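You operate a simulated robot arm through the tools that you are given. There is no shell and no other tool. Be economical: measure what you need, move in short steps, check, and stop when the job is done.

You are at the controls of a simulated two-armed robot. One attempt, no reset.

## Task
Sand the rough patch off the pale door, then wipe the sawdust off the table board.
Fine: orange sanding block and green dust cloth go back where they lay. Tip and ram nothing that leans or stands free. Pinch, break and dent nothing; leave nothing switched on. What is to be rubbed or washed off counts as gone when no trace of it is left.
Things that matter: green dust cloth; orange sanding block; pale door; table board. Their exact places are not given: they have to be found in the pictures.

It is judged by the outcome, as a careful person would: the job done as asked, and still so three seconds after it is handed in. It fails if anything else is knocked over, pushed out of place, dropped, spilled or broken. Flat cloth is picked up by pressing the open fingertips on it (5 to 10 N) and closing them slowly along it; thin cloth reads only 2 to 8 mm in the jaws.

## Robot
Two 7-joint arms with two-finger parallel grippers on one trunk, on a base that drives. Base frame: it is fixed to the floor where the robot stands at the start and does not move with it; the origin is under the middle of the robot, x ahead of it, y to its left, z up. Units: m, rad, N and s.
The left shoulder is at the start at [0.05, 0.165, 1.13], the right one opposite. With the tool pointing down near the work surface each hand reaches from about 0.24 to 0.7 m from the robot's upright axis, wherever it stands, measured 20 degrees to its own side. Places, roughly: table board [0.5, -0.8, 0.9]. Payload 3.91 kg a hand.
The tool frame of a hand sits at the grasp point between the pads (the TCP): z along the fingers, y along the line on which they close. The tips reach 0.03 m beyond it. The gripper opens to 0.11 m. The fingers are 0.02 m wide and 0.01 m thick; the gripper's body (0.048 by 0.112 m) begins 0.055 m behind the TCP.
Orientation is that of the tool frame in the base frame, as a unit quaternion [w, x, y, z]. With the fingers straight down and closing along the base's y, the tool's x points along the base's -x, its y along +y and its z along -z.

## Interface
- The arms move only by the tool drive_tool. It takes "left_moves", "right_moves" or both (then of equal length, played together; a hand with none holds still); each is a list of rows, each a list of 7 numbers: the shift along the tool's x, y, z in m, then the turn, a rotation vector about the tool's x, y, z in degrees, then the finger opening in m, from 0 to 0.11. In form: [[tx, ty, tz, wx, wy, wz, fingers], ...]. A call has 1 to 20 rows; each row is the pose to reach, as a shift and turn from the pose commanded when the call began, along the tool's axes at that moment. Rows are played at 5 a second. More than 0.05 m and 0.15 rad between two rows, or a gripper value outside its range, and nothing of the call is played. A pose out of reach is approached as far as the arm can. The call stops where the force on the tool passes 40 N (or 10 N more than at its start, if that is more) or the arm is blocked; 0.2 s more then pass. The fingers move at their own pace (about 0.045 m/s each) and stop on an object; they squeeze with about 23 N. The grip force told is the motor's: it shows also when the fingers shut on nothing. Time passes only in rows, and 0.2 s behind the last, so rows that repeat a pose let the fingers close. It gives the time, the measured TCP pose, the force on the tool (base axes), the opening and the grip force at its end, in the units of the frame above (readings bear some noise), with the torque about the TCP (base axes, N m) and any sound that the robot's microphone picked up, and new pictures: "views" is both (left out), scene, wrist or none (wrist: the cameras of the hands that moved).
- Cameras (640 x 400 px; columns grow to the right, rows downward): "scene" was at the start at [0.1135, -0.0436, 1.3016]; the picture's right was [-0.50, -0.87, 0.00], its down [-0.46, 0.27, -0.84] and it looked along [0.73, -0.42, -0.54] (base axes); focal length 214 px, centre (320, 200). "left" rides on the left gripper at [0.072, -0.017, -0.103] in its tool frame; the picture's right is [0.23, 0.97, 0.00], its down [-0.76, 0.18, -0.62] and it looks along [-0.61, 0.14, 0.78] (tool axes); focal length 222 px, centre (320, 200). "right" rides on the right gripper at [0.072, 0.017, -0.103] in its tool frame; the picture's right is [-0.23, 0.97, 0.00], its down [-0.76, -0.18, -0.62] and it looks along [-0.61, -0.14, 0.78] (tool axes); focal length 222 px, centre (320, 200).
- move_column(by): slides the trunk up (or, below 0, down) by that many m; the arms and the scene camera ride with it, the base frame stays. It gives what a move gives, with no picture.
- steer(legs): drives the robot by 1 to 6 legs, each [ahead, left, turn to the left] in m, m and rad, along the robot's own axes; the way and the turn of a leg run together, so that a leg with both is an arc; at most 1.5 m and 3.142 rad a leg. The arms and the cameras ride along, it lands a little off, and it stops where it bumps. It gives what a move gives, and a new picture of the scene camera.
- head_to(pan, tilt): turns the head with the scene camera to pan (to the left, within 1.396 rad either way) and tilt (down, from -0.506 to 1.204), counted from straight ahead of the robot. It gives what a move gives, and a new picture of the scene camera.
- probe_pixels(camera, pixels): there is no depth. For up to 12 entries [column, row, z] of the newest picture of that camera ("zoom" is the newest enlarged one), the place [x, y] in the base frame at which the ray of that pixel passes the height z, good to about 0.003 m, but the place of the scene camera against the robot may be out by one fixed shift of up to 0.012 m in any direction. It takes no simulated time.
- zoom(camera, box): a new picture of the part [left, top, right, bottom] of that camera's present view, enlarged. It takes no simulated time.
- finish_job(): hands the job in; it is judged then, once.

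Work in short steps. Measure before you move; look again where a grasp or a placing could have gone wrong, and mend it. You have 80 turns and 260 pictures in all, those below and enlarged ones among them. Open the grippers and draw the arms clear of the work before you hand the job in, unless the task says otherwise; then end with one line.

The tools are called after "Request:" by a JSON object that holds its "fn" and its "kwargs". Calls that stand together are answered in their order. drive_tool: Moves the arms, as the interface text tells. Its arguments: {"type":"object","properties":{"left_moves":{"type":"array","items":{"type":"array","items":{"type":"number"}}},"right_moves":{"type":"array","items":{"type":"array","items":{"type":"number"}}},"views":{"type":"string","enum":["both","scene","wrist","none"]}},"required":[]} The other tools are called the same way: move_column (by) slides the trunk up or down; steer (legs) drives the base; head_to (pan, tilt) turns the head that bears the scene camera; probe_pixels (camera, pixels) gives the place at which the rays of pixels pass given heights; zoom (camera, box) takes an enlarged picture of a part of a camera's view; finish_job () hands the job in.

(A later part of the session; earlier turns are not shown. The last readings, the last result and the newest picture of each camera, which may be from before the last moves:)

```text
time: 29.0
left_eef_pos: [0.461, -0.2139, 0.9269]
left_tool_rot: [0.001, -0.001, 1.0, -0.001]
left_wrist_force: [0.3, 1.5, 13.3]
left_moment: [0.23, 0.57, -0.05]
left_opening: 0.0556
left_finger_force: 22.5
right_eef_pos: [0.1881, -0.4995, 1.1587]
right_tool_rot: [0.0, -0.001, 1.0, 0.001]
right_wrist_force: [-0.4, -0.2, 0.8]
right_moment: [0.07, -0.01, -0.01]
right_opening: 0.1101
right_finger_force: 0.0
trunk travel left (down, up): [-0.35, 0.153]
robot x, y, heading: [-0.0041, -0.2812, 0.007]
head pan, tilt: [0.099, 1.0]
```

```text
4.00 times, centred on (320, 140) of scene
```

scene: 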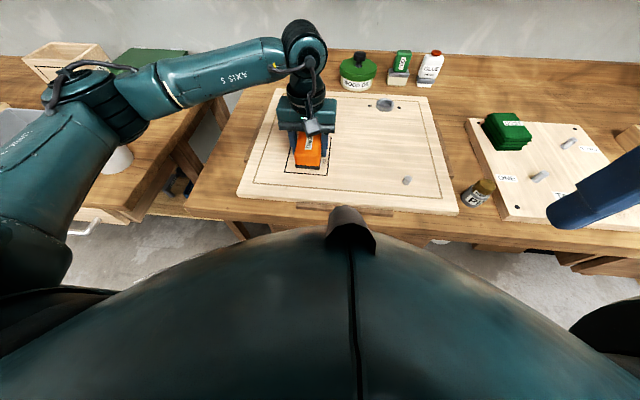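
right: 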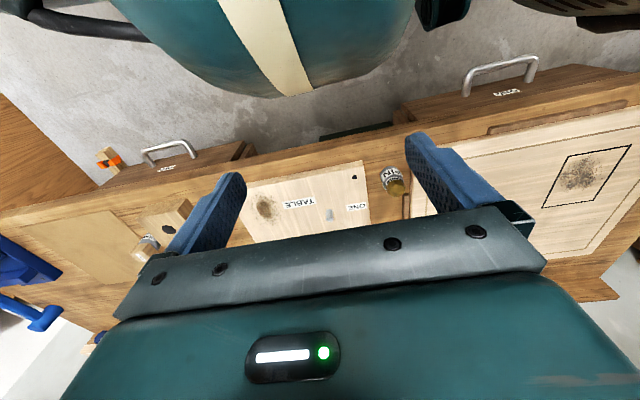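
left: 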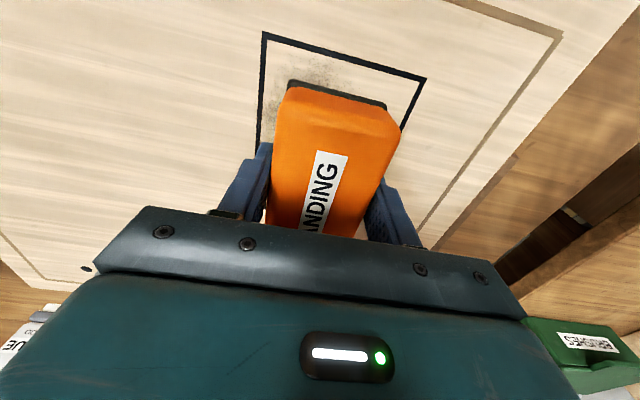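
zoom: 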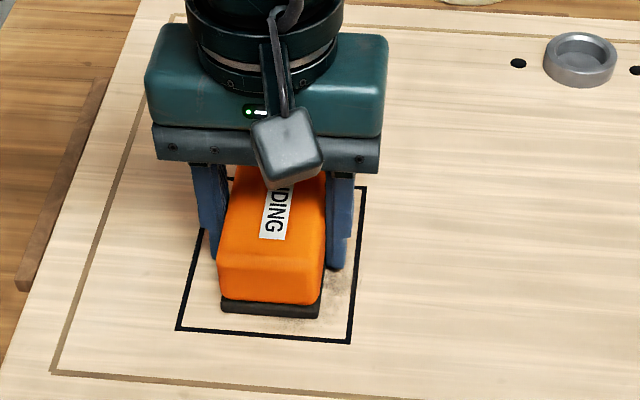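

Contact at 13 N, which is a suitable sanding pressure. I rub along x in strokes, first on the right half.

Request:
{"fn": "drive_tool", "kwargs": {"left_moves": [[0.015, 0, 0, 0, 0, 0, 0.02], [0.03, 0, 0, 0, 0, 0, 0.02], [0.01, 0, 0, 0, 0, 0, 0.02], [-0.01, 0, 0, 0, 0, 0, 0.02], [-0.03, 0, 0, 0, 0, 0, 0.02], [-0.03, -0.015, 0, 0, 0, 0, 0.02], [-0.01, -0.015, 0, 0, 0, 0, 0.02], [0.01, -0.015, 0, 0, 0, 0, 0.02], [0.03, -0.015, 0, 0, 0, 0, 0.02], [0.03, -0.03, 0, 0, 0, 0, 0.02], [0.01, -0.03, 0, 0, 0, 0, 0.02], [-0.01, -0.03, 0, 0, 0, 0, 0.02], [-0.03, -0.03, 0, 0, 0, 0, 0.02], [-0.01, -0.025, 0, 0, 0, 0, 0.02], [0.01, -0.02, 0, 0, 0, 0, 0.02], [0.03, -0.015, 0, 0, 0, 0, 0.02], [0.015, -0.005, 0, 0, 0, 0, 0.02], [0, 0, 0, 0, 0, 0, 0.02]], "views": "scene"}}

Request:
{"fn": "zoom", "kwargs": {"camera": "scene", "box": [250, 90, 390, 190]}}

```text
time: 31.7
left_eef_pos: [0.4746, -0.2457, 0.9284]
left_tool_rot: [-0.001, 0.002, 1.0, -0.003]
left_wrist_force: [-4.8, -0.3, 11.1]
left_moment: [0.4, 0.03, 0.2]
left_opening: 0.0556
left_finger_force: 22.7
right_eef_pos: [0.187, -0.4993, 1.1577]
right_tool_rot: [0.001, -0.001, 1.0, 0.0]
right_wrist_force: [0.2, 0.1, -0.2]
right_moment: [0.0, -0.02, -0.02]
right_opening: 0.11
right_finger_force: 0.1
trunk travel left (down, up): [-0.35, 0.153]
robot x, y, heading: [-0.0017, -0.2842, 0.002]
head pan, tilt: [0.099, 1.0]
stopped in row 13 (left hand): the force on the tool passed its limit at 54 N (the readings are from after the stop); the commanded pose is now the measured one
```

scene: 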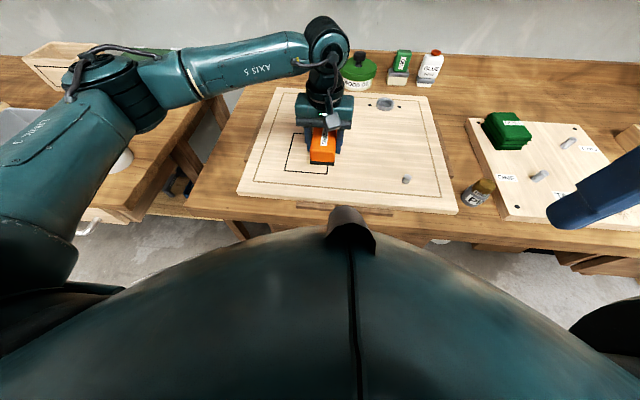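

```text
4.00 times, centred on (320, 140) of scene
```

zoom: 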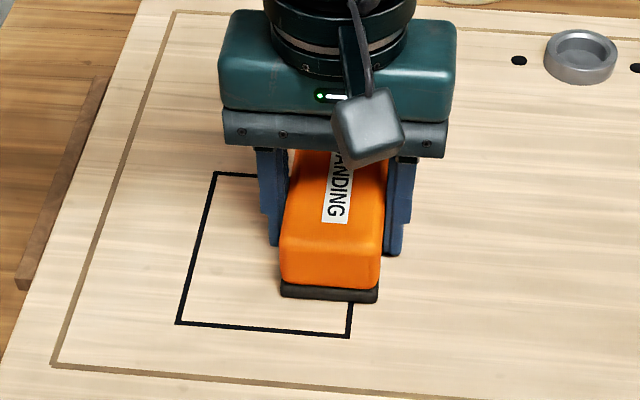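

The left part already looks clean. The force peaked, so I lift and inspect.

Request:
{"fn": "drive_tool", "kwargs": {"left_moves": [[0, 0, -0.02, 0, 0, 0, 0.02], [0, 0, -0.05, 0, 0, 0, 0.02], [0, 0.04, -0.08, 0, 0, 0, 0.02], [0, 0.08, -0.1, 0, 0, 0, 0.02], [0, 0.12, -0.1, 0, 0, 0, 0.02]]}}

Request:
{"fn": "zoom", "kwargs": {"camera": "scene", "box": [250, 90, 390, 190]}}

Request:
{"fn": "zoom", "kwargs": {"camera": "left", "box": [100, 20, 400, 220]}}

```text
time: 32.9
left_eef_pos: [0.4764, -0.1249, 1.026]
left_tool_rot: [-0.003, 0.002, 1.0, -0.002]
left_wrist_force: [-0.1, 0.6, -0.8]
left_moment: [-0.03, 0.02, -0.03]
left_opening: 0.0556
left_finger_force: 23.1
right_eef_pos: [0.1883, -0.4989, 1.1565]
right_tool_rot: [0.0, -0.001, 1.0, 0.0]
right_wrist_force: [-0.1, 0.3, 0.2]
right_moment: [-0.03, -0.02, 0.04]
right_opening: 0.11
right_finger_force: 0.0
trunk travel left (down, up): [-0.35, 0.153]
robot x, y, heading: [-0.0008, -0.2832, -0.003]
head pan, tilt: [0.099, 1.0]
```

scene: 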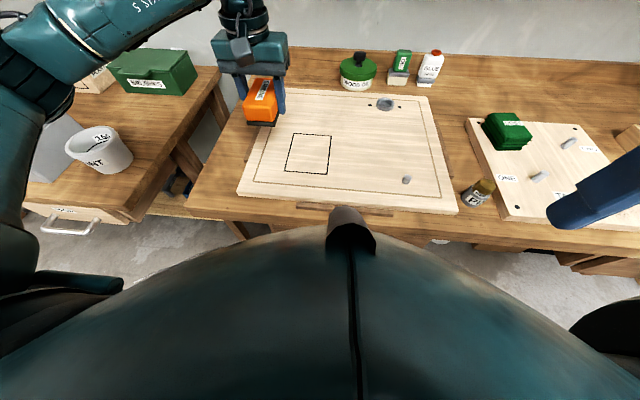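
left: 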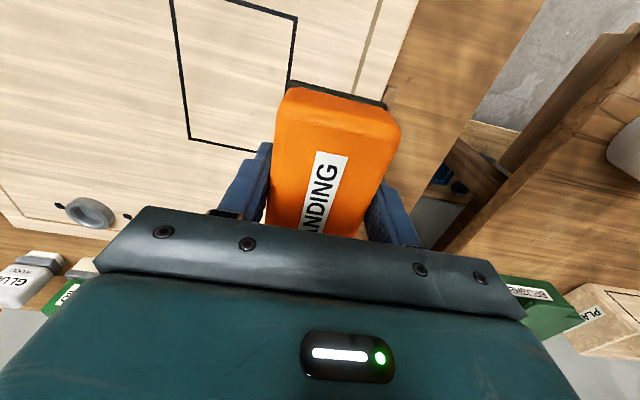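

```text
4.00 times, centred on (320, 140) of scene
```

zoom: 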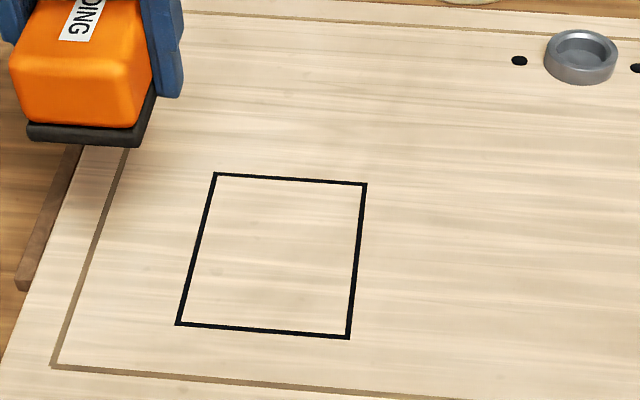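

```text
2.00 times, centred on (250, 120) of left
```

zoom: 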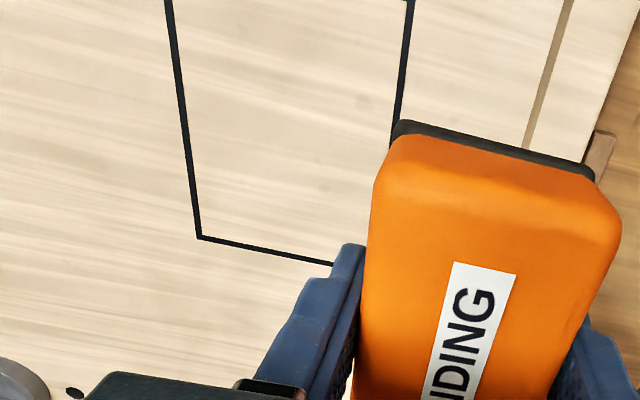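

The patch looks gone. I zoom harder for faint traces.

Request:
{"fn": "zoom", "kwargs": {"camera": "scene", "box": [285, 125, 345, 180]}}

```text
7.27 times, centred on (315, 152) of scene
```

zoom: 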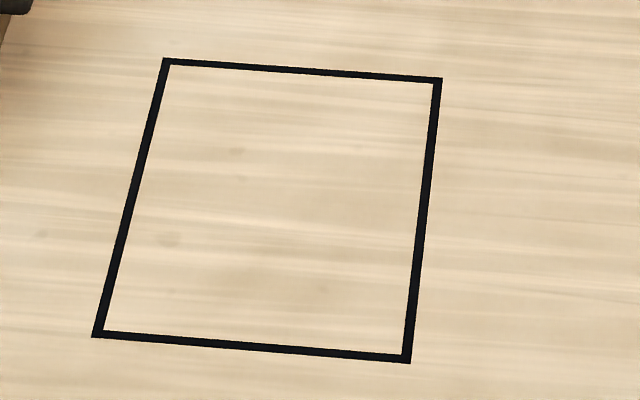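

Only wood-grain specks remain, but the left third was barely rubbed. I do one lighter pass from y -0.176 across to -0.24.

Request:
{"fn": "drive_tool", "kwargs": {"left_moves": [[0.015, -0.05, 0.04, 0, 0, 0, 0.02], [0.015, -0.05, 0.075, 0, 0, 0, 0.02], [0.015, -0.05, 0.09, 0, 0, 0, 0.02], [0.015, -0.05, 0.095, 0, 0, 0, 0.02], [0.015, -0.05, 0.097, 0, 0, 0, 0.02], [0.015, -0.05, 0.0985, 0, 0, 0, 0.02], [0.015, -0.05, 0.0985, 0, 0, 0, 0.02]], "views": "none"}}

```text
refused: row 1 steps farther than a row can; nothing moved
```

Request:
{"fn": "drive_tool", "kwargs": {"left_moves": [[0.008, -0.025, 0.02, 0, 0, 0, 0.02], [0.015, -0.05, 0.05, 0, 0, 0, 0.02], [0.015, -0.05, 0.08, 0, 0, 0, 0.02], [0.015, -0.05, 0.09, 0, 0, 0, 0.02], [0.015, -0.05, 0.095, 0, 0, 0, 0.02], [0.015, -0.05, 0.097, 0, 0, 0, 0.02], [0.015, -0.05, 0.0985, 0, 0, 0, 0.02], [0.015, -0.05, 0.0985, 0, 0, 0, 0.02]], "views": "none"}}

```text
time: 34.7
left_eef_pos: [0.4603, -0.1753, 0.9276]
left_tool_rot: [-0.002, 0.002, 1.0, -0.002]
left_wrist_force: [-0.9, -0.6, 3.6]
left_moment: [0.13, -0.07, 0.03]
left_opening: 0.0554
left_finger_force: 23.1
right_eef_pos: [0.1875, -0.5016, 1.1579]
right_tool_rot: [0.0, -0.001, 1.0, 0.0]
right_wrist_force: [-0.3, -1.0, -0.1]
right_moment: [0.0, -0.03, -0.01]
right_opening: 0.11
right_finger_force: 0.2
trunk travel left (down, up): [-0.35, 0.153]
robot x, y, heading: [0.0007, -0.2788, 0.004]
head pan, tilt: [0.099, 1.0]
```

Light contact at about 4 N. I press about 1 mm more and stroke gently.

Request:
{"fn": "drive_tool", "kwargs": {"left_moves": [[0, 0, 0.001, 0, 0, 0, 0.02], [0.015, 0, 0.001, 0, 0, 0, 0.02], [0.03, 0, 0.001, 0, 0, 0, 0.02], [0.015, -0.003, 0.001, 0, 0, 0, 0.02], [0, -0.005, 0.001, 0, 0, 0, 0.02], [-0.015, -0.008, 0.001, 0, 0, 0, 0.02], [-0.03, -0.01, 0.001, 0, 0, 0, 0.02], [-0.015, -0.017, 0.001, 0, 0, 0, 0.02], [0, -0.023, 0.001, 0, 0, 0, 0.02], [0.015, -0.03, 0.001, 0, 0, 0, 0.02], [0.03, -0.037, 0.001, 0, 0, 0, 0.02], [0.015, -0.043, 0.001, 0, 0, 0, 0.02], [0, -0.05, 0.001, 0, 0, 0, 0.02], [-0.015, -0.057, 0.001, 0, 0, 0, 0.02], [-0.03, -0.064, 0.001, 0, 0, 0, 0.02], [-0.015, -0.064, 0.001, 0, 0, 0, 0.02], [0, -0.064, 0.001, 0, 0, 0, 0.02], [0.015, -0.064, 0.001, 0, 0, 0, 0.02], [0.03, -0.064, 0.001, 0, 0, 0, 0.02], [0.03, -0.064, -0.02, 0, 0, 0, 0.02]], "views": "none"}}

```text
time: 37.6
left_eef_pos: [0.4552, -0.2267, 0.9282]
left_tool_rot: [-0.005, 0.003, 1.0, -0.002]
left_wrist_force: [-4.5, -0.7, 10.4]
left_moment: [0.33, 0.07, 0.15]
left_opening: 0.0553
left_finger_force: 23.3
right_eef_pos: [0.1865, -0.5003, 1.1578]
right_tool_rot: [0.002, -0.001, 1.0, 0.0]
right_wrist_force: [0.0, -0.1, -0.1]
right_moment: [0.01, 0.02, -0.01]
right_opening: 0.1102
right_finger_force: 0.1
trunk travel left (down, up): [-0.35, 0.153]
robot x, y, heading: [-0.0016, -0.2811, 0.001]
head pan, tilt: [0.099, 1.0]
stopped in row 14 (left hand): the force on the tool passed its limit at 60 N (the readings are from after the stop); the commanded pose is now the measured one
```

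The force spiked again on the +x stroke. I lift and inspect.

Request:
{"fn": "drive_tool", "kwargs": {"left_moves": [[0, 0, -0.02, 0, 0, 0, 0.02], [0, 0, -0.05, 0, 0, 0, 0.02], [0, 0.04, -0.08, 0, 0, 0, 0.02], [0, 0.08, -0.1, 0, 0, 0, 0.02], [0, 0.12, -0.1, 0, 0, 0, 0.02]]}}

Request:
{"fn": "zoom", "kwargs": {"camera": "scene", "box": [275, 120, 355, 185]}}

Request:
{"fn": "zoom", "kwargs": {"camera": "scene", "box": [180, 60, 500, 260]}}

```text
time: 38.8
left_eef_pos: [0.4582, -0.1054, 1.0261]
left_tool_rot: [-0.007, 0.003, 1.0, -0.002]
left_wrist_force: [-0.1, 0.7, -0.7]
left_moment: [-0.03, -0.01, 0.02]
left_opening: 0.0556
left_finger_force: 23.2
right_eef_pos: [0.1867, -0.4994, 1.1575]
right_tool_rot: [0.0, -0.001, 1.0, -0.001]
right_wrist_force: [-0.1, 0.9, 0.1]
right_moment: [-0.02, 0.0, 0.0]
right_opening: 0.11
right_finger_force: 0.0
trunk travel left (down, up): [-0.35, 0.153]
robot x, y, heading: [-0.0007, -0.2816, 0.004]
head pan, tilt: [0.099, 1.0]
```

scene: 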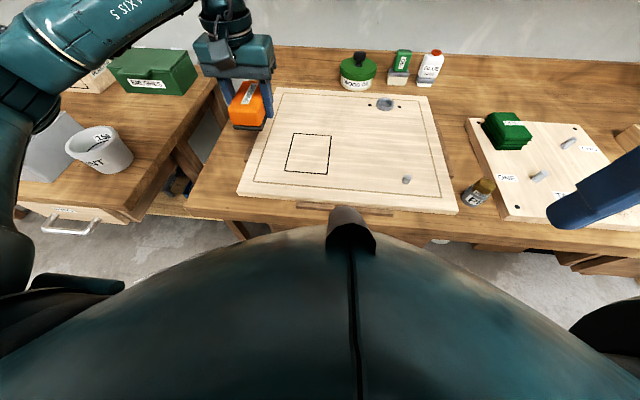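
left: 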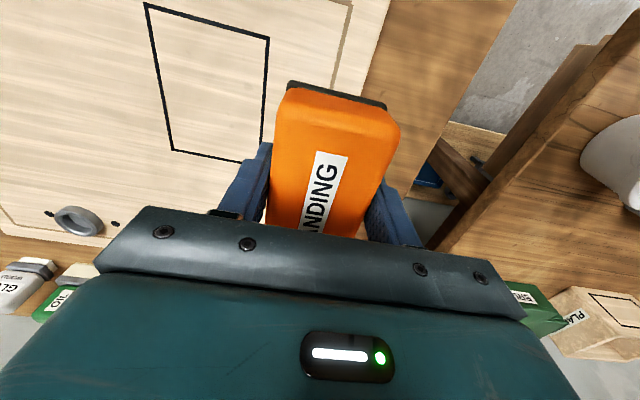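

```text
6.15 times, centred on (315, 152) of scene
```

zoom: 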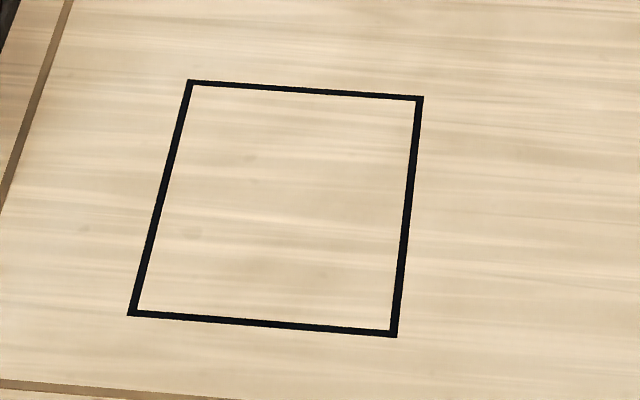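

```text
2.00 times, centred on (340, 160) of scene
```

zoom: 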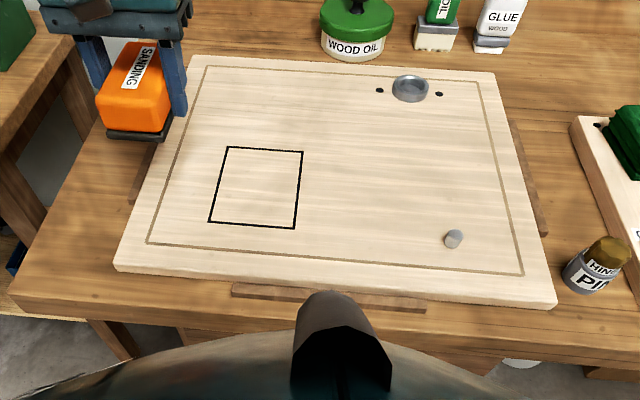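

The door is clean and still in place. I carry the block back above its spot, squaring up the slight tilt.

Request:
{"fn": "drive_tool", "kwargs": {"left_moves": [[0.02, 0.04, 0, 0, -0.4, -0.2, 0.02], [0.04, 0.075, 0, -0.23, -0.8, -0.34, 0.02], [0.068, 0.105, 0, -0.23, -0.8, -0.34, 0.02], [0.068, 0.105, 0.04, -0.23, -0.8, -0.34, 0.02], [0.068, 0.105, 0.08, -0.23, -0.8, -0.34, 0.02], [0.068, 0.105, 0.08, -0.23, -0.8, -0.34, 0.02]]}}

```text
time: 40.2
left_eef_pos: [0.3891, -0.001, 0.9461]
left_tool_rot: [0.001, 0.0, 1.0, 0.001]
left_wrist_force: [0.1, -0.3, -0.8]
left_moment: [0.0, -0.02, 0.0]
left_opening: 0.0557
left_finger_force: 22.7
right_eef_pos: [0.188, -0.5, 1.158]
right_tool_rot: [0.0, 0.0, 1.0, 0.0]
right_wrist_force: [0.7, -0.1, -0.8]
right_moment: [0.03, 0.02, 0.0]
right_opening: 0.1099
right_finger_force: 0.0
trunk travel left (down, up): [-0.35, 0.153]
robot x, y, heading: [-0.0024, -0.2785, 0.001]
head pan, tilt: [0.099, 1.0]
```

scene: 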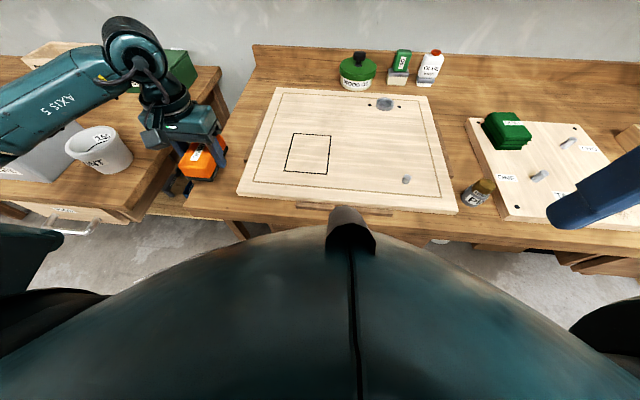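
left: 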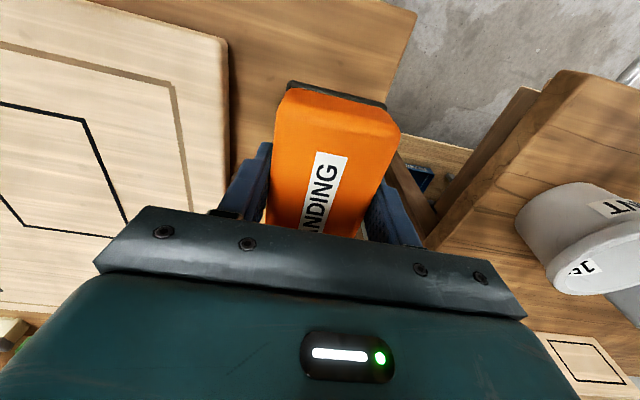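

I lower it to z≈0.910, checking the contact force.

Request:
{"fn": "drive_tool", "kwargs": {"left_moves": [[-0.001, 0, 0.02, 0, 0, 0, 0.02], [-0.001, 0, 0.03, 0, 0, 0, 0.02], [-0.001, 0, 0.034, 0, 0, 0, 0.02], [-0.001, 0, 0.036, 0, 0, 0, 0.02], [-0.001, 0, 0.036, 0, 0, 0, 0.02]], "views": "none"}}

```text
time: 41.4
left_eef_pos: [0.391, -0.0003, 0.9113]
left_tool_rot: [0.0, 0.0, 1.0, 0.001]
left_wrist_force: [0.4, -1.0, -1.2]
left_moment: [-0.01, 0.03, -0.01]
left_opening: 0.0555
left_finger_force: 22.7
right_eef_pos: [0.1866, -0.4994, 1.1567]
right_tool_rot: [0.001, 0.0, 1.0, 0.0]
right_wrist_force: [0.7, 1.5, 0.0]
right_moment: [0.0, 0.0, 0.01]
right_opening: 0.1099
right_finger_force: 0.0
trunk travel left (down, up): [-0.35, 0.153]
robot x, y, heading: [0.0016, -0.2847, 0.006]
head pan, tilt: [0.099, 1.0]
```

Request:
{"fn": "drive_tool", "kwargs": {"left_moves": [[0, 0, 0.001, 0, 0, 0, 0.02], [0, 0, 0.002, 0, 0, 0, 0.02], [0, 0, 0.0025, 0, 0, 0, 0.02], [0, 0, 0.0025, 0, 0, 0, 0.02]], "views": "none"}}

```text
time: 42.4
left_eef_pos: [0.3904, -0.0006, 0.9101]
left_tool_rot: [0.001, 0.0, 1.0, 0.001]
left_wrist_force: [0.1, 4.3, 18.1]
left_moment: [-0.41, 0.34, -0.18]
left_opening: 0.0557
left_finger_force: 22.8
right_eef_pos: [0.186, -0.4999, 1.1575]
right_tool_rot: [0.0, -0.001, 1.0, 0.0]
right_wrist_force: [0.5, -0.6, 0.0]
right_moment: [0.0, 0.02, -0.01]
right_opening: 0.1101
right_finger_force: 0.1
trunk travel left (down, up): [-0.35, 0.153]
robot x, y, heading: [-0.0027, -0.2814, 0.002]
head pan, tilt: [0.099, 1.0]
```

Seated. I ease off 1.5 mm, open to 0.085 and rise.

Request:
{"fn": "drive_tool", "kwargs": {"left_moves": [[0, 0, -0.0015, 0, 0, 0, 0.02], [0, 0, -0.0015, 0, 0, 0, 0.05], [0, 0, -0.0015, 0, 0, 0, 0.075], [0, 0, -0.0015, 0, 0, 0, 0.085], [0, 0, -0.0015, 0, 0, 0, 0.085], [0, 0, -0.02, 0, 0, 0, 0.085], [0, 0, -0.06, 0, 0, 0, 0.085], [0, 0, -0.1, 0, 0, 0, 0.085], [0, 0, -0.15, 0, 0, 0, 0.11]]}}

Request:
{"fn": "probe_pixels", "kwargs": {"camera": "left", "pixels": [[309, 55, 0.92], [360, 68, 0.92], [333, 159, 0.92], [291, 151, 0.92]]}}

```text
time: 44.4
left_eef_pos: [0.3901, -0.0003, 1.0587]
left_tool_rot: [0.001, 0.0, 1.0, 0.001]
left_wrist_force: [-0.7, -0.6, 0.5]
left_moment: [-0.03, 0.0, 0.0]
left_opening: 0.1098
left_finger_force: 0.1
right_eef_pos: [0.1867, -0.5012, 1.1574]
right_tool_rot: [-0.001, -0.001, 1.0, -0.001]
right_wrist_force: [-0.3, 0.4, -0.2]
right_moment: [-0.01, 0.01, 0.02]
right_opening: 0.11
right_finger_force: 0.0
trunk travel left (down, up): [-0.35, 0.153]
robot x, y, heading: [-0.0033, -0.2822, 0.001]
head pan, tilt: [0.099, 1.0]
```

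scene: 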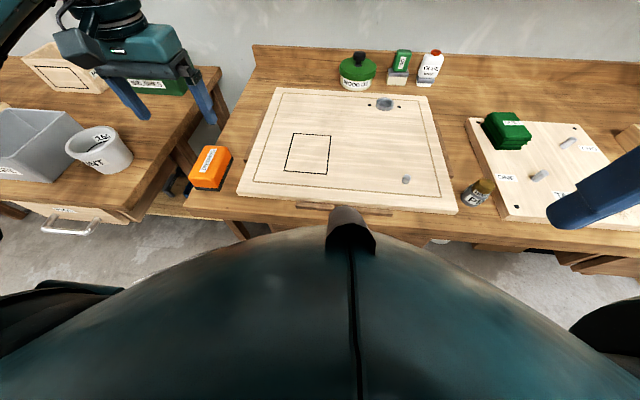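
left: 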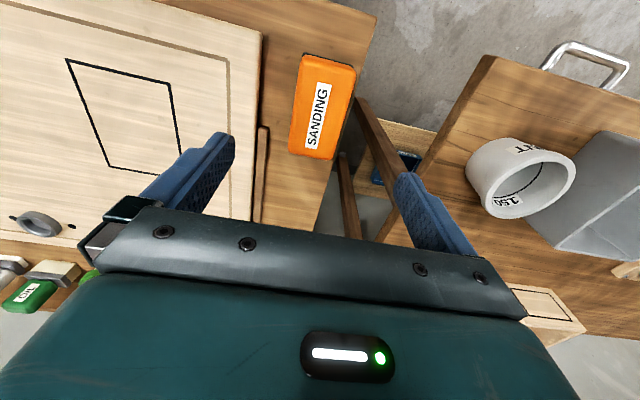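

```text
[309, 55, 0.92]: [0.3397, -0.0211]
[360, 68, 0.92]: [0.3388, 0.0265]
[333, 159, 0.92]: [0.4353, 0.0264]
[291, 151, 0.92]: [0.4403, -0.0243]
```

The block is back on its spot. I raise and retract the left hand, then drive right towards the table board.

Request:
{"fn": "drive_tool", "kwargs": {"left_moves": [[0, 0, -0.05, 0, 0, 0, 0.11], [0, 0, -0.1, 0, 0, 0, 0.11], [0.01, -0.02, -0.14, 0, 0, 0, 0.11], [0.04, -0.05, -0.15, 0, 0, 0, 0.11], [0.07, -0.08, -0.15, 0, 0, 0, 0.11], [0.1, -0.1, -0.15, 0, 0, 0, 0.11]], "views": "none"}}

Request:
{"fn": "steer", "kwargs": {"legs": [[0, -0.22, 0]]}}

Request:
{"fn": "head_to", "kwargs": {"pan": -0.35, "tilt": 0.95}}

```text
time: 45.8
left_eef_pos: [0.2922, -0.1015, 1.2076]
left_tool_rot: [0.001, -0.001, 1.0, 0.001]
left_wrist_force: [0.5, -0.5, 0.5]
left_moment: [0.01, -0.02, 0.0]
left_opening: 0.1101
left_finger_force: 0.1
right_eef_pos: [0.1871, -0.5006, 1.1575]
right_tool_rot: [0.0, -0.001, 1.0, 0.0]
right_wrist_force: [0.3, 0.3, 0.6]
right_moment: [-0.03, 0.02, 0.0]
right_opening: 0.11
right_finger_force: 0.0
trunk travel left (down, up): [-0.35, 0.153]
robot x, y, heading: [-0.0018, -0.2806, 0.004]
head pan, tilt: [0.099, 1.0]
```

```text
time: 48.3
left_eef_pos: [0.2934, -0.3178, 1.2076]
left_tool_rot: [0.001, 0.0, 1.0, 0.001]
left_wrist_force: [0.5, 0.0, 1.3]
left_moment: [0.01, 0.01, 0.02]
left_opening: 0.1098
left_finger_force: 0.1
right_eef_pos: [0.1884, -0.718, 1.158]
right_tool_rot: [0.0, 0.0, 1.0, 0.0]
right_wrist_force: [-1.0, -0.2, 1.0]
right_moment: [0.01, 0.02, 0.0]
right_opening: 0.11
right_finger_force: 0.2
trunk travel left (down, up): [-0.35, 0.153]
robot x, y, heading: [-0.0001, -0.5005, 0.003]
head pan, tilt: [0.099, 1.0]
```

scene: 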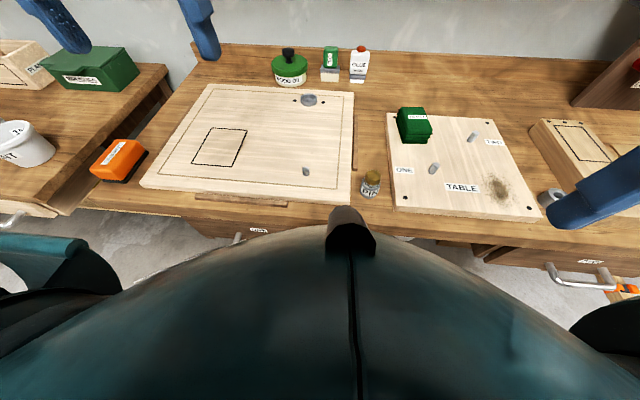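

```text
time: 49.2
left_eef_pos: [0.2926, -0.318, 1.2081]
left_tool_rot: [0.0, 0.0, 1.0, 0.001]
left_wrist_force: [0.9, -0.4, -0.4]
left_moment: [0.0, 0.02, -0.01]
left_opening: 0.1101
left_finger_force: 0.1
right_eef_pos: [0.1874, -0.7179, 1.1582]
right_tool_rot: [-0.001, 0.0, 1.0, 0.001]
right_wrist_force: [0.4, 0.2, -1.0]
right_moment: [-0.03, -0.02, -0.01]
right_opening: 0.1101
right_finger_force: 0.0
trunk travel left (down, up): [-0.35, 0.153]
robot x, y, heading: [-0.0014, -0.501, 0.002]
head pan, tilt: [-0.351, 0.949]
```

scene: 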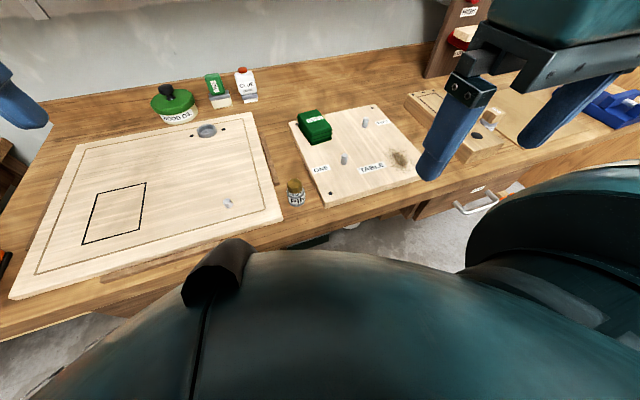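

I probe the cloth and board in the scene, then bring the right hand near the cloth.

Request:
{"fn": "zoom", "kwargs": {"camera": "scene", "box": [270, 90, 430, 220]}}

Request:
{"fn": "probe_pixels", "kwargs": {"camera": "scene", "pixels": [[298, 117, 0.94], [322, 111, 0.94], [333, 127, 0.94], [307, 136, 0.94], [307, 144, 0.9], [400, 160, 0.9], [365, 124, 0.9], [343, 161, 0.9], [296, 205, 0.87]]}}

```text
3.08 times, centred on (350, 155) of scene
```

zoom: 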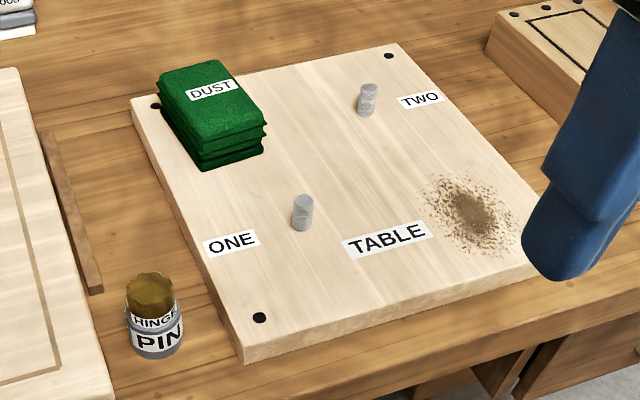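

```text
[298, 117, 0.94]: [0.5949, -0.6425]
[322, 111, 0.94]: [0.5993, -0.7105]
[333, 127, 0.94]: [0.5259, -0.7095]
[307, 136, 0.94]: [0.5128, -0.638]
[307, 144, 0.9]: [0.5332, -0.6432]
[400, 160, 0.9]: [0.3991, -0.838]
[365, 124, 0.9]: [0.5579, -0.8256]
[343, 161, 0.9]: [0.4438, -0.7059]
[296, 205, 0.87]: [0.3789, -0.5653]
```

The cloth is a folded stack around (0.56,-0.675). I bring the right hand over it, stopping short and high for a look.

Request:
{"fn": "drive_tool", "kwargs": {"right_moves": [[-0.045, 0, 0, 0, 0, 0, 0.11], [-0.09, 0.01, 0, 0, 0, 0, 0.11], [-0.135, 0.015, 0, 0, 0, 0, 0.11], [-0.18, 0.02, 0, 0, 0, 0, 0.11], [-0.225, 0.025, 0, 0, 0, 0, 0.11], [-0.27, 0.03, 0, 0, 0, 0, 0.11], [-0.315, 0.035, 0, 0, 0, 0, 0.11], [-0.36, 0.04, 0, 0, 0, 0, 0.11], [-0.37, 0.043, 0.03, 0, 0, 0, 0.11], [-0.37, 0.043, 0.06, 0, 0, 0, 0.11]]}}

Request:
{"fn": "zoom", "kwargs": {"camera": "right", "box": [120, 20, 520, 270]}}

```text
time: 51.4
left_eef_pos: [0.2913, -0.3179, 1.2082]
left_tool_rot: [0.001, 0.0, 1.0, 0.0]
left_wrist_force: [0.1, -0.2, -0.7]
left_moment: [-0.01, -0.03, 0.02]
left_opening: 0.11
left_finger_force: 0.1
right_eef_pos: [0.5315, -0.6963, 1.0927]
right_tool_rot: [0.001, -0.001, 1.0, 0.0]
right_wrist_force: [0.6, -0.7, -0.6]
right_moment: [0.0, 0.01, -0.04]
right_opening: 0.1099
right_finger_force: 0.1
right hand out of reach, approached as far as the arm can: row 7, 8, 9, 10
trunk travel left (down, up): [-0.35, 0.153]
robot x, y, heading: [-0.0012, -0.5023, 0.003]
head pan, tilt: [-0.351, 0.949]
```

scene: 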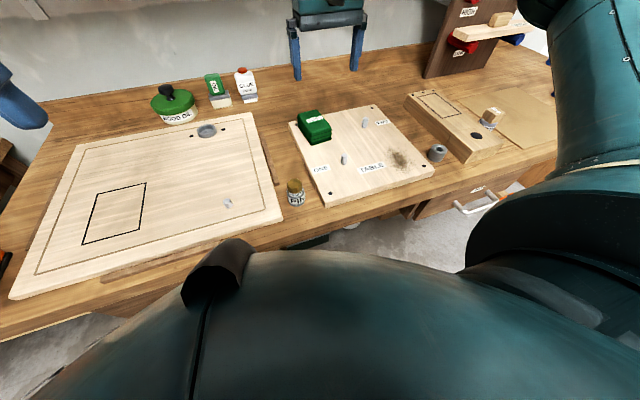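
right: 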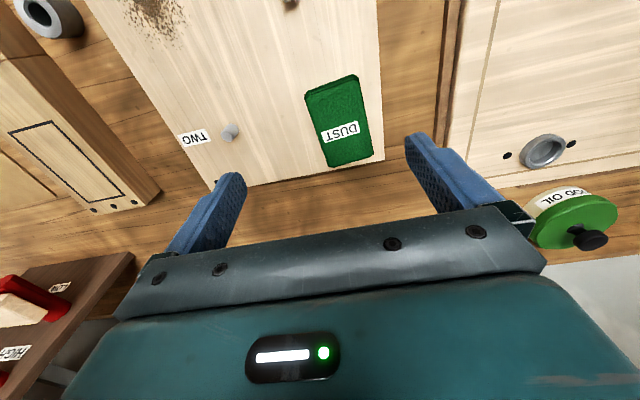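

```text
1.60 times, centred on (320, 145) of right
```

zoom: 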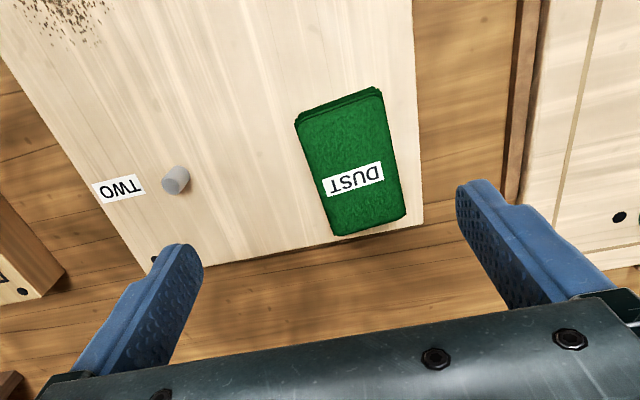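

The hand stopped at x=0.53, as high poses are out of reach, but lower ones reach further. I probe the cloth corners from here.

Request:
{"fn": "probe_pixels", "kwargs": {"camera": "zoom", "pixels": [[295, 122, 0.935], [378, 96, 0.935], [406, 215, 0.935], [333, 235, 0.935], [295, 122, 0.92], [378, 96, 0.92], [406, 215, 0.92], [333, 235, 0.92], [175, 190, 0.895], [424, 222, 0.897], [413, 0, 0.897], [176, 172, 0.92]]}}

```text
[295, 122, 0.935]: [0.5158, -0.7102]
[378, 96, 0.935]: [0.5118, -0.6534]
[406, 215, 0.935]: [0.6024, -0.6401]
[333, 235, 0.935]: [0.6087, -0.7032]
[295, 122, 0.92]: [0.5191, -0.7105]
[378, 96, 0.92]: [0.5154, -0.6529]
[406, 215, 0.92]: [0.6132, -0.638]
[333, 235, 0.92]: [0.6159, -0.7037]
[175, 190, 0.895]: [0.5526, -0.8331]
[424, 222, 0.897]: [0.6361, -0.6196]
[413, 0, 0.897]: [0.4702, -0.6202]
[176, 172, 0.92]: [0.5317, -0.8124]
```

The cloth spans x 0.515–0.605, y -0.71…-0.645, with its top at ≈0.935. I lower 0.06 in place to check the reach.

Request:
{"fn": "drive_tool", "kwargs": {"right_moves": [[0, 0, 0.03, 0, 0, 0, 0.11], [0, 0, 0.06, 0, 0, 0, 0.11], [0, 0, 0.06, 0, 0, 0, 0.11]], "views": "wrist"}}

```text
time: 52.2
left_eef_pos: [0.293, -0.319, 1.2069]
left_tool_rot: [0.0, -0.001, 1.0, 0.0]
left_wrist_force: [0.6, -0.5, -0.6]
left_moment: [0.02, 0.02, 0.05]
left_opening: 0.11
left_finger_force: 0.0
right_eef_pos: [0.5306, -0.6961, 1.0329]
right_tool_rot: [0.0, -0.001, 1.0, 0.0]
right_wrist_force: [-0.3, 0.2, -0.2]
right_moment: [0.0, 0.01, 0.02]
right_opening: 0.1101
right_finger_force: 0.1
trunk travel left (down, up): [-0.35, 0.153]
robot x, y, heading: [-0.004, -0.4962, -0.002]
head pan, tilt: [-0.351, 0.949]
```

right: 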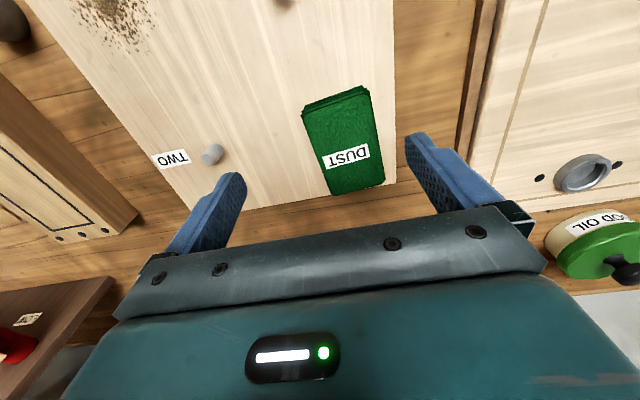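

The commanded pose tracks the measured one. I centre over the cloth at z≈0.98 and re-probe.

Request:
{"fn": "drive_tool", "kwargs": {"right_moves": [[-0.01, 0.01, 0.02, 0, 0, 0, 0.11], [-0.028, 0.02, 0.04, 0, 0, 0, 0.11], [-0.028, 0.02, 0.04, 0, 0, 0, 0.11]]}}

Request:
{"fn": "zoom", "kwargs": {"camera": "right", "box": [160, 50, 480, 250]}}

```text
time: 53.0
left_eef_pos: [0.2918, -0.3177, 1.2075]
left_tool_rot: [0.0, 0.0, 1.0, 0.001]
left_wrist_force: [-0.7, -0.1, 0.5]
left_moment: [0.01, -0.02, -0.02]
left_opening: 0.1101
left_finger_force: 0.0
right_eef_pos: [0.5317, -0.6973, 0.997]
right_tool_rot: [0.001, -0.001, 1.0, 0.0]
right_wrist_force: [-0.2, 0.5, -0.4]
right_moment: [0.02, 0.0, -0.02]
right_opening: 0.1099
right_finger_force: 0.0
right hand out of reach, approached as far as the arm can: row 1, 2, 3
trunk travel left (down, up): [-0.35, 0.153]
robot x, y, heading: [0.0009, -0.5013, 0.001]
head pan, tilt: [-0.351, 0.949]
```

scene: 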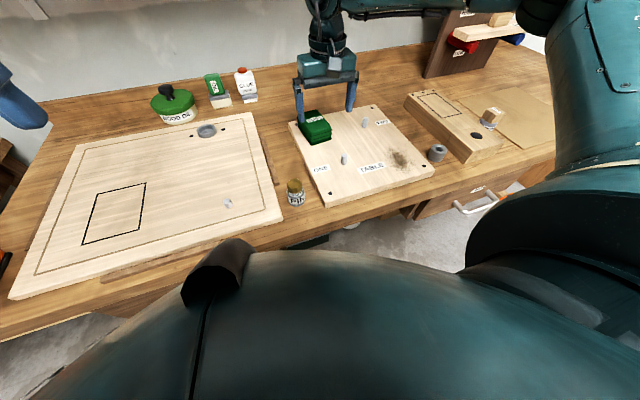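
right: 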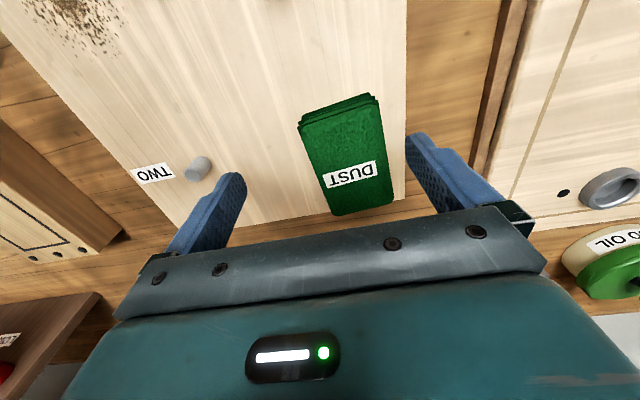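

```text
2.00 times, centred on (320, 150) of right
```

zoom: 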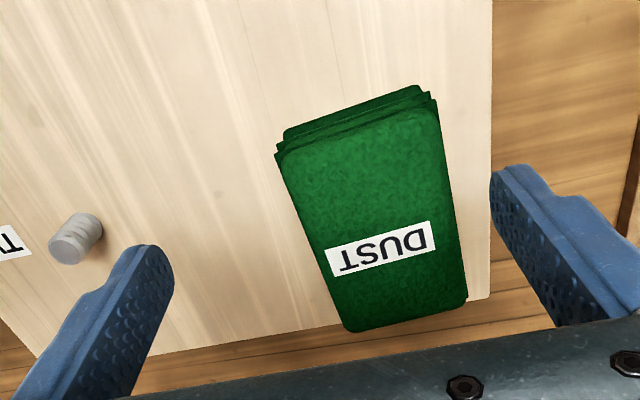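

Still limited at x≈0.53. I check the clearance between the robot's base and the bench in the left wrist view before nudging forward.

Request:
{"fn": "drive_tool", "kwargs": {"left_moves": [[0, 0, 0, 0, 0, 0, 0.11]], "right_moves": [[0, 0, -0.03, 0, 0, 0, 0.11]], "views": "wrist"}}

```text
time: 53.4
left_eef_pos: [0.2925, -0.3191, 1.2066]
left_tool_rot: [0.001, 0.0, 1.0, 0.001]
left_wrist_force: [0.1, -0.3, -0.3]
left_moment: [0.02, -0.01, -0.01]
left_opening: 0.1099
left_finger_force: 0.0
right_eef_pos: [0.5321, -0.6968, 1.0284]
right_tool_rot: [0.001, -0.001, 1.0, 0.0]
right_wrist_force: [0.0, -0.4, 0.4]
right_moment: [-0.01, 0.0, -0.03]
right_opening: 0.11
right_finger_force: 0.0
trunk travel left (down, up): [-0.35, 0.153]
robot x, y, heading: [0.0008, -0.5013, 0.006]
head pan, tilt: [-0.351, 0.949]
```

right: 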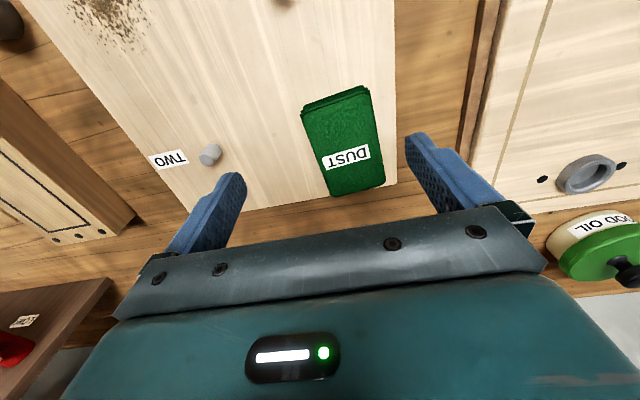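
left: 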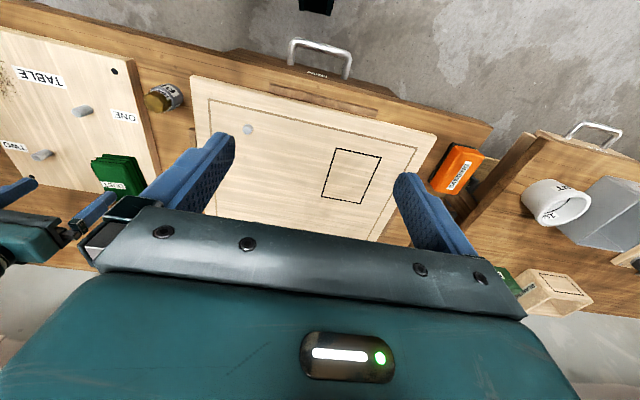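

Request:
{"fn": "probe_pixels", "kwargs": {"camera": "left", "pixels": [[316, 14, 0.0], [316, 14, 0.1], [316, 14, 0.3], [316, 14, 0.8], [318, 42, 0.7], [318, 42, 0.5]]}}

```text
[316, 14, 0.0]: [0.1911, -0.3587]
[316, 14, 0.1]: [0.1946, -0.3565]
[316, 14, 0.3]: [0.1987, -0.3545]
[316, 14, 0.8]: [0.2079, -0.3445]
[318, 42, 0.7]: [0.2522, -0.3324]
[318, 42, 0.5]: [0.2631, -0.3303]
```

The base front is only ~5 cm from the drawer handle, so I'd rather not drive forward. Instead I raise the trunk to improve the reach, then retry.

Request:
{"fn": "move_column", "kwargs": {"by": 0.12}}

Request:
{"fn": "drive_tool", "kwargs": {"right_moves": [[0, 0, 0.04, 0, 0, 0, 0.11], [0, 0, 0.08, 0, 0, 0, 0.11], [0, 0, 0.12, 0, 0, 0, 0.11], [-0.015, 0.01, 0.14, 0, 0, 0, 0.11], [-0.028, 0.02, 0.14, 0, 0, 0, 0.11], [-0.028, 0.02, 0.14, 0, 0, 0, 0.11]]}}

```text
time: 54.9
left_eef_pos: [0.2933, -0.3176, 1.3273]
left_tool_rot: [0.0, -0.001, 1.0, 0.001]
left_wrist_force: [0.1, -0.4, 0.4]
left_moment: [0.03, 0.02, 0.02]
left_opening: 0.11
left_finger_force: 0.0
right_eef_pos: [0.5335, -0.6962, 1.148]
right_tool_rot: [0.0, -0.001, 1.0, 0.0]
right_wrist_force: [-0.7, -0.1, -0.1]
right_moment: [-0.03, 0.02, -0.04]
right_opening: 0.11
right_finger_force: 0.1
trunk travel left (down, up): [-0.47, 0.033]
robot x, y, heading: [0.0029, -0.4993, 0.006]
head pan, tilt: [-0.351, 0.949]
```

```text
time: 56.3
left_eef_pos: [0.2923, -0.3188, 1.3278]
left_tool_rot: [0.0, 0.001, 1.0, 0.001]
left_wrist_force: [0.1, -0.4, 0.0]
left_moment: [0.01, 0.01, -0.01]
left_opening: 0.11
left_finger_force: 0.1
right_eef_pos: [0.5141, -0.7139, 1.0308]
right_tool_rot: [0.0, -0.001, 1.0, 0.001]
right_wrist_force: [-0.4, 0.6, 0.2]
right_moment: [0.02, -0.01, 0.0]
right_opening: 0.11
right_finger_force: 0.1
right hand out of reach, approached as far as the arm can: row 2, 3, 4, 5, 6
trunk travel left (down, up): [-0.47, 0.033]
robot x, y, heading: [0.0021, -0.5004, 0.002]
head pan, tilt: [-0.351, 0.949]
```

scene: 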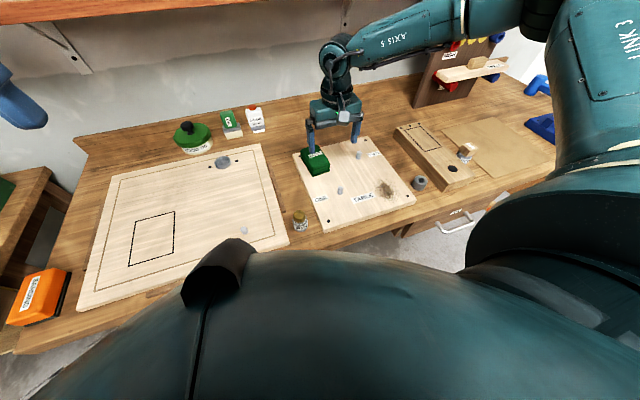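
right: 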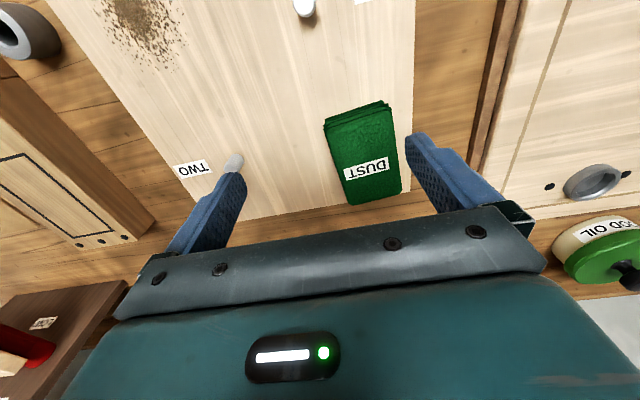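

Raising made it worse, so lowering should help. I lift and pull the hand back, then lower the trunk.

Request:
{"fn": "drive_tool", "kwargs": {"right_moves": [[0.01, 0, -0.045, 0, 0, 0, 0.11], [0.03, 0, -0.09, 0, 0, 0, 0.11], [0.05, 0, -0.13, 0, 0, 0, 0.11], [0.07, 0, -0.17, 0, 0, 0, 0.11], [0.09, 0, -0.21, 0, 0, 0, 0.11]], "views": "none"}}

```text
time: 57.5
left_eef_pos: [0.2919, -0.3199, 1.3281]
left_tool_rot: [0.0, 0.0, 1.0, 0.0]
left_wrist_force: [-0.7, -0.3, -0.1]
left_moment: [0.0, 0.0, -0.04]
left_opening: 0.1102
left_finger_force: 0.0
right_eef_pos: [0.4212, -0.7116, 1.2406]
right_tool_rot: [0.0, -0.001, 1.0, 0.0]
right_wrist_force: [0.0, -0.6, 0.1]
right_moment: [0.01, -0.02, -0.04]
right_opening: 0.1099
right_finger_force: 0.1
trunk travel left (down, up): [-0.47, 0.033]
robot x, y, heading: [-0.0034, -0.4962, 0.004]
head pan, tilt: [-0.351, 0.949]
```

Request:
{"fn": "move_column", "kwargs": {"by": -0.22}}

Request:
{"fn": "drive_tool", "kwargs": {"right_moves": [[-0.04, 0.01, 0, 0, 0, 0, 0.11], [-0.08, 0.02, 0, 0, 0, 0, 0.11], [-0.11, 0.03, 0, 0, 0, 0, 0.11], [-0.138, 0.036, 0, 0, 0, 0, 0.11], [-0.138, 0.036, 0, 0, 0, 0, 0.11]]}}

```text
time: 59.8
left_eef_pos: [0.2922, -0.3189, 1.1084]
left_tool_rot: [-0.001, 0.0, 1.0, 0.002]
left_wrist_force: [-0.8, 0.3, -0.6]
left_moment: [0.03, 0.0, 0.01]
left_opening: 0.1099
left_finger_force: 0.0
right_eef_pos: [0.4245, -0.7123, 1.019]
right_tool_rot: [0.0, -0.001, 1.0, 0.0]
right_wrist_force: [-0.7, 0.1, 0.1]
right_moment: [-0.01, -0.05, 0.01]
right_opening: 0.1102
right_finger_force: 0.1
trunk travel left (down, up): [-0.25, 0.253]
robot x, y, heading: [0.0007, -0.5024, 0.005]
head pan, tilt: [-0.351, 0.949]
```

```text
time: 61.0
left_eef_pos: [0.2925, -0.318, 1.1071]
left_tool_rot: [0.0, 0.0, 1.0, 0.0]
left_wrist_force: [-0.1, -0.3, -1.1]
left_moment: [-0.02, 0.02, 0.0]
left_opening: 0.11
left_finger_force: 0.1
right_eef_pos: [0.5277, -0.6986, 1.0115]
right_tool_rot: [0.0, 0.0, 1.0, 0.0]
right_wrist_force: [0.8, -0.6, 0.2]
right_moment: [-0.04, 0.02, -0.02]
right_opening: 0.1101
right_finger_force: 0.0
right hand out of reach, approached as far as the arm can: row 3, 4, 5
trunk travel left (down, up): [-0.25, 0.253]
robot x, y, heading: [-0.004, -0.5029, 0.002]
head pan, tilt: [-0.351, 0.949]
```

scene: 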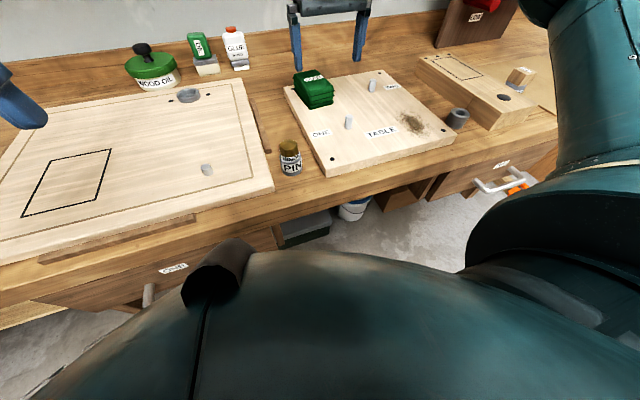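
right: 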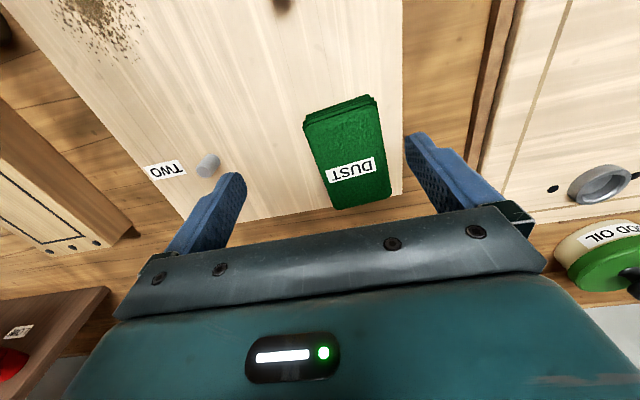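

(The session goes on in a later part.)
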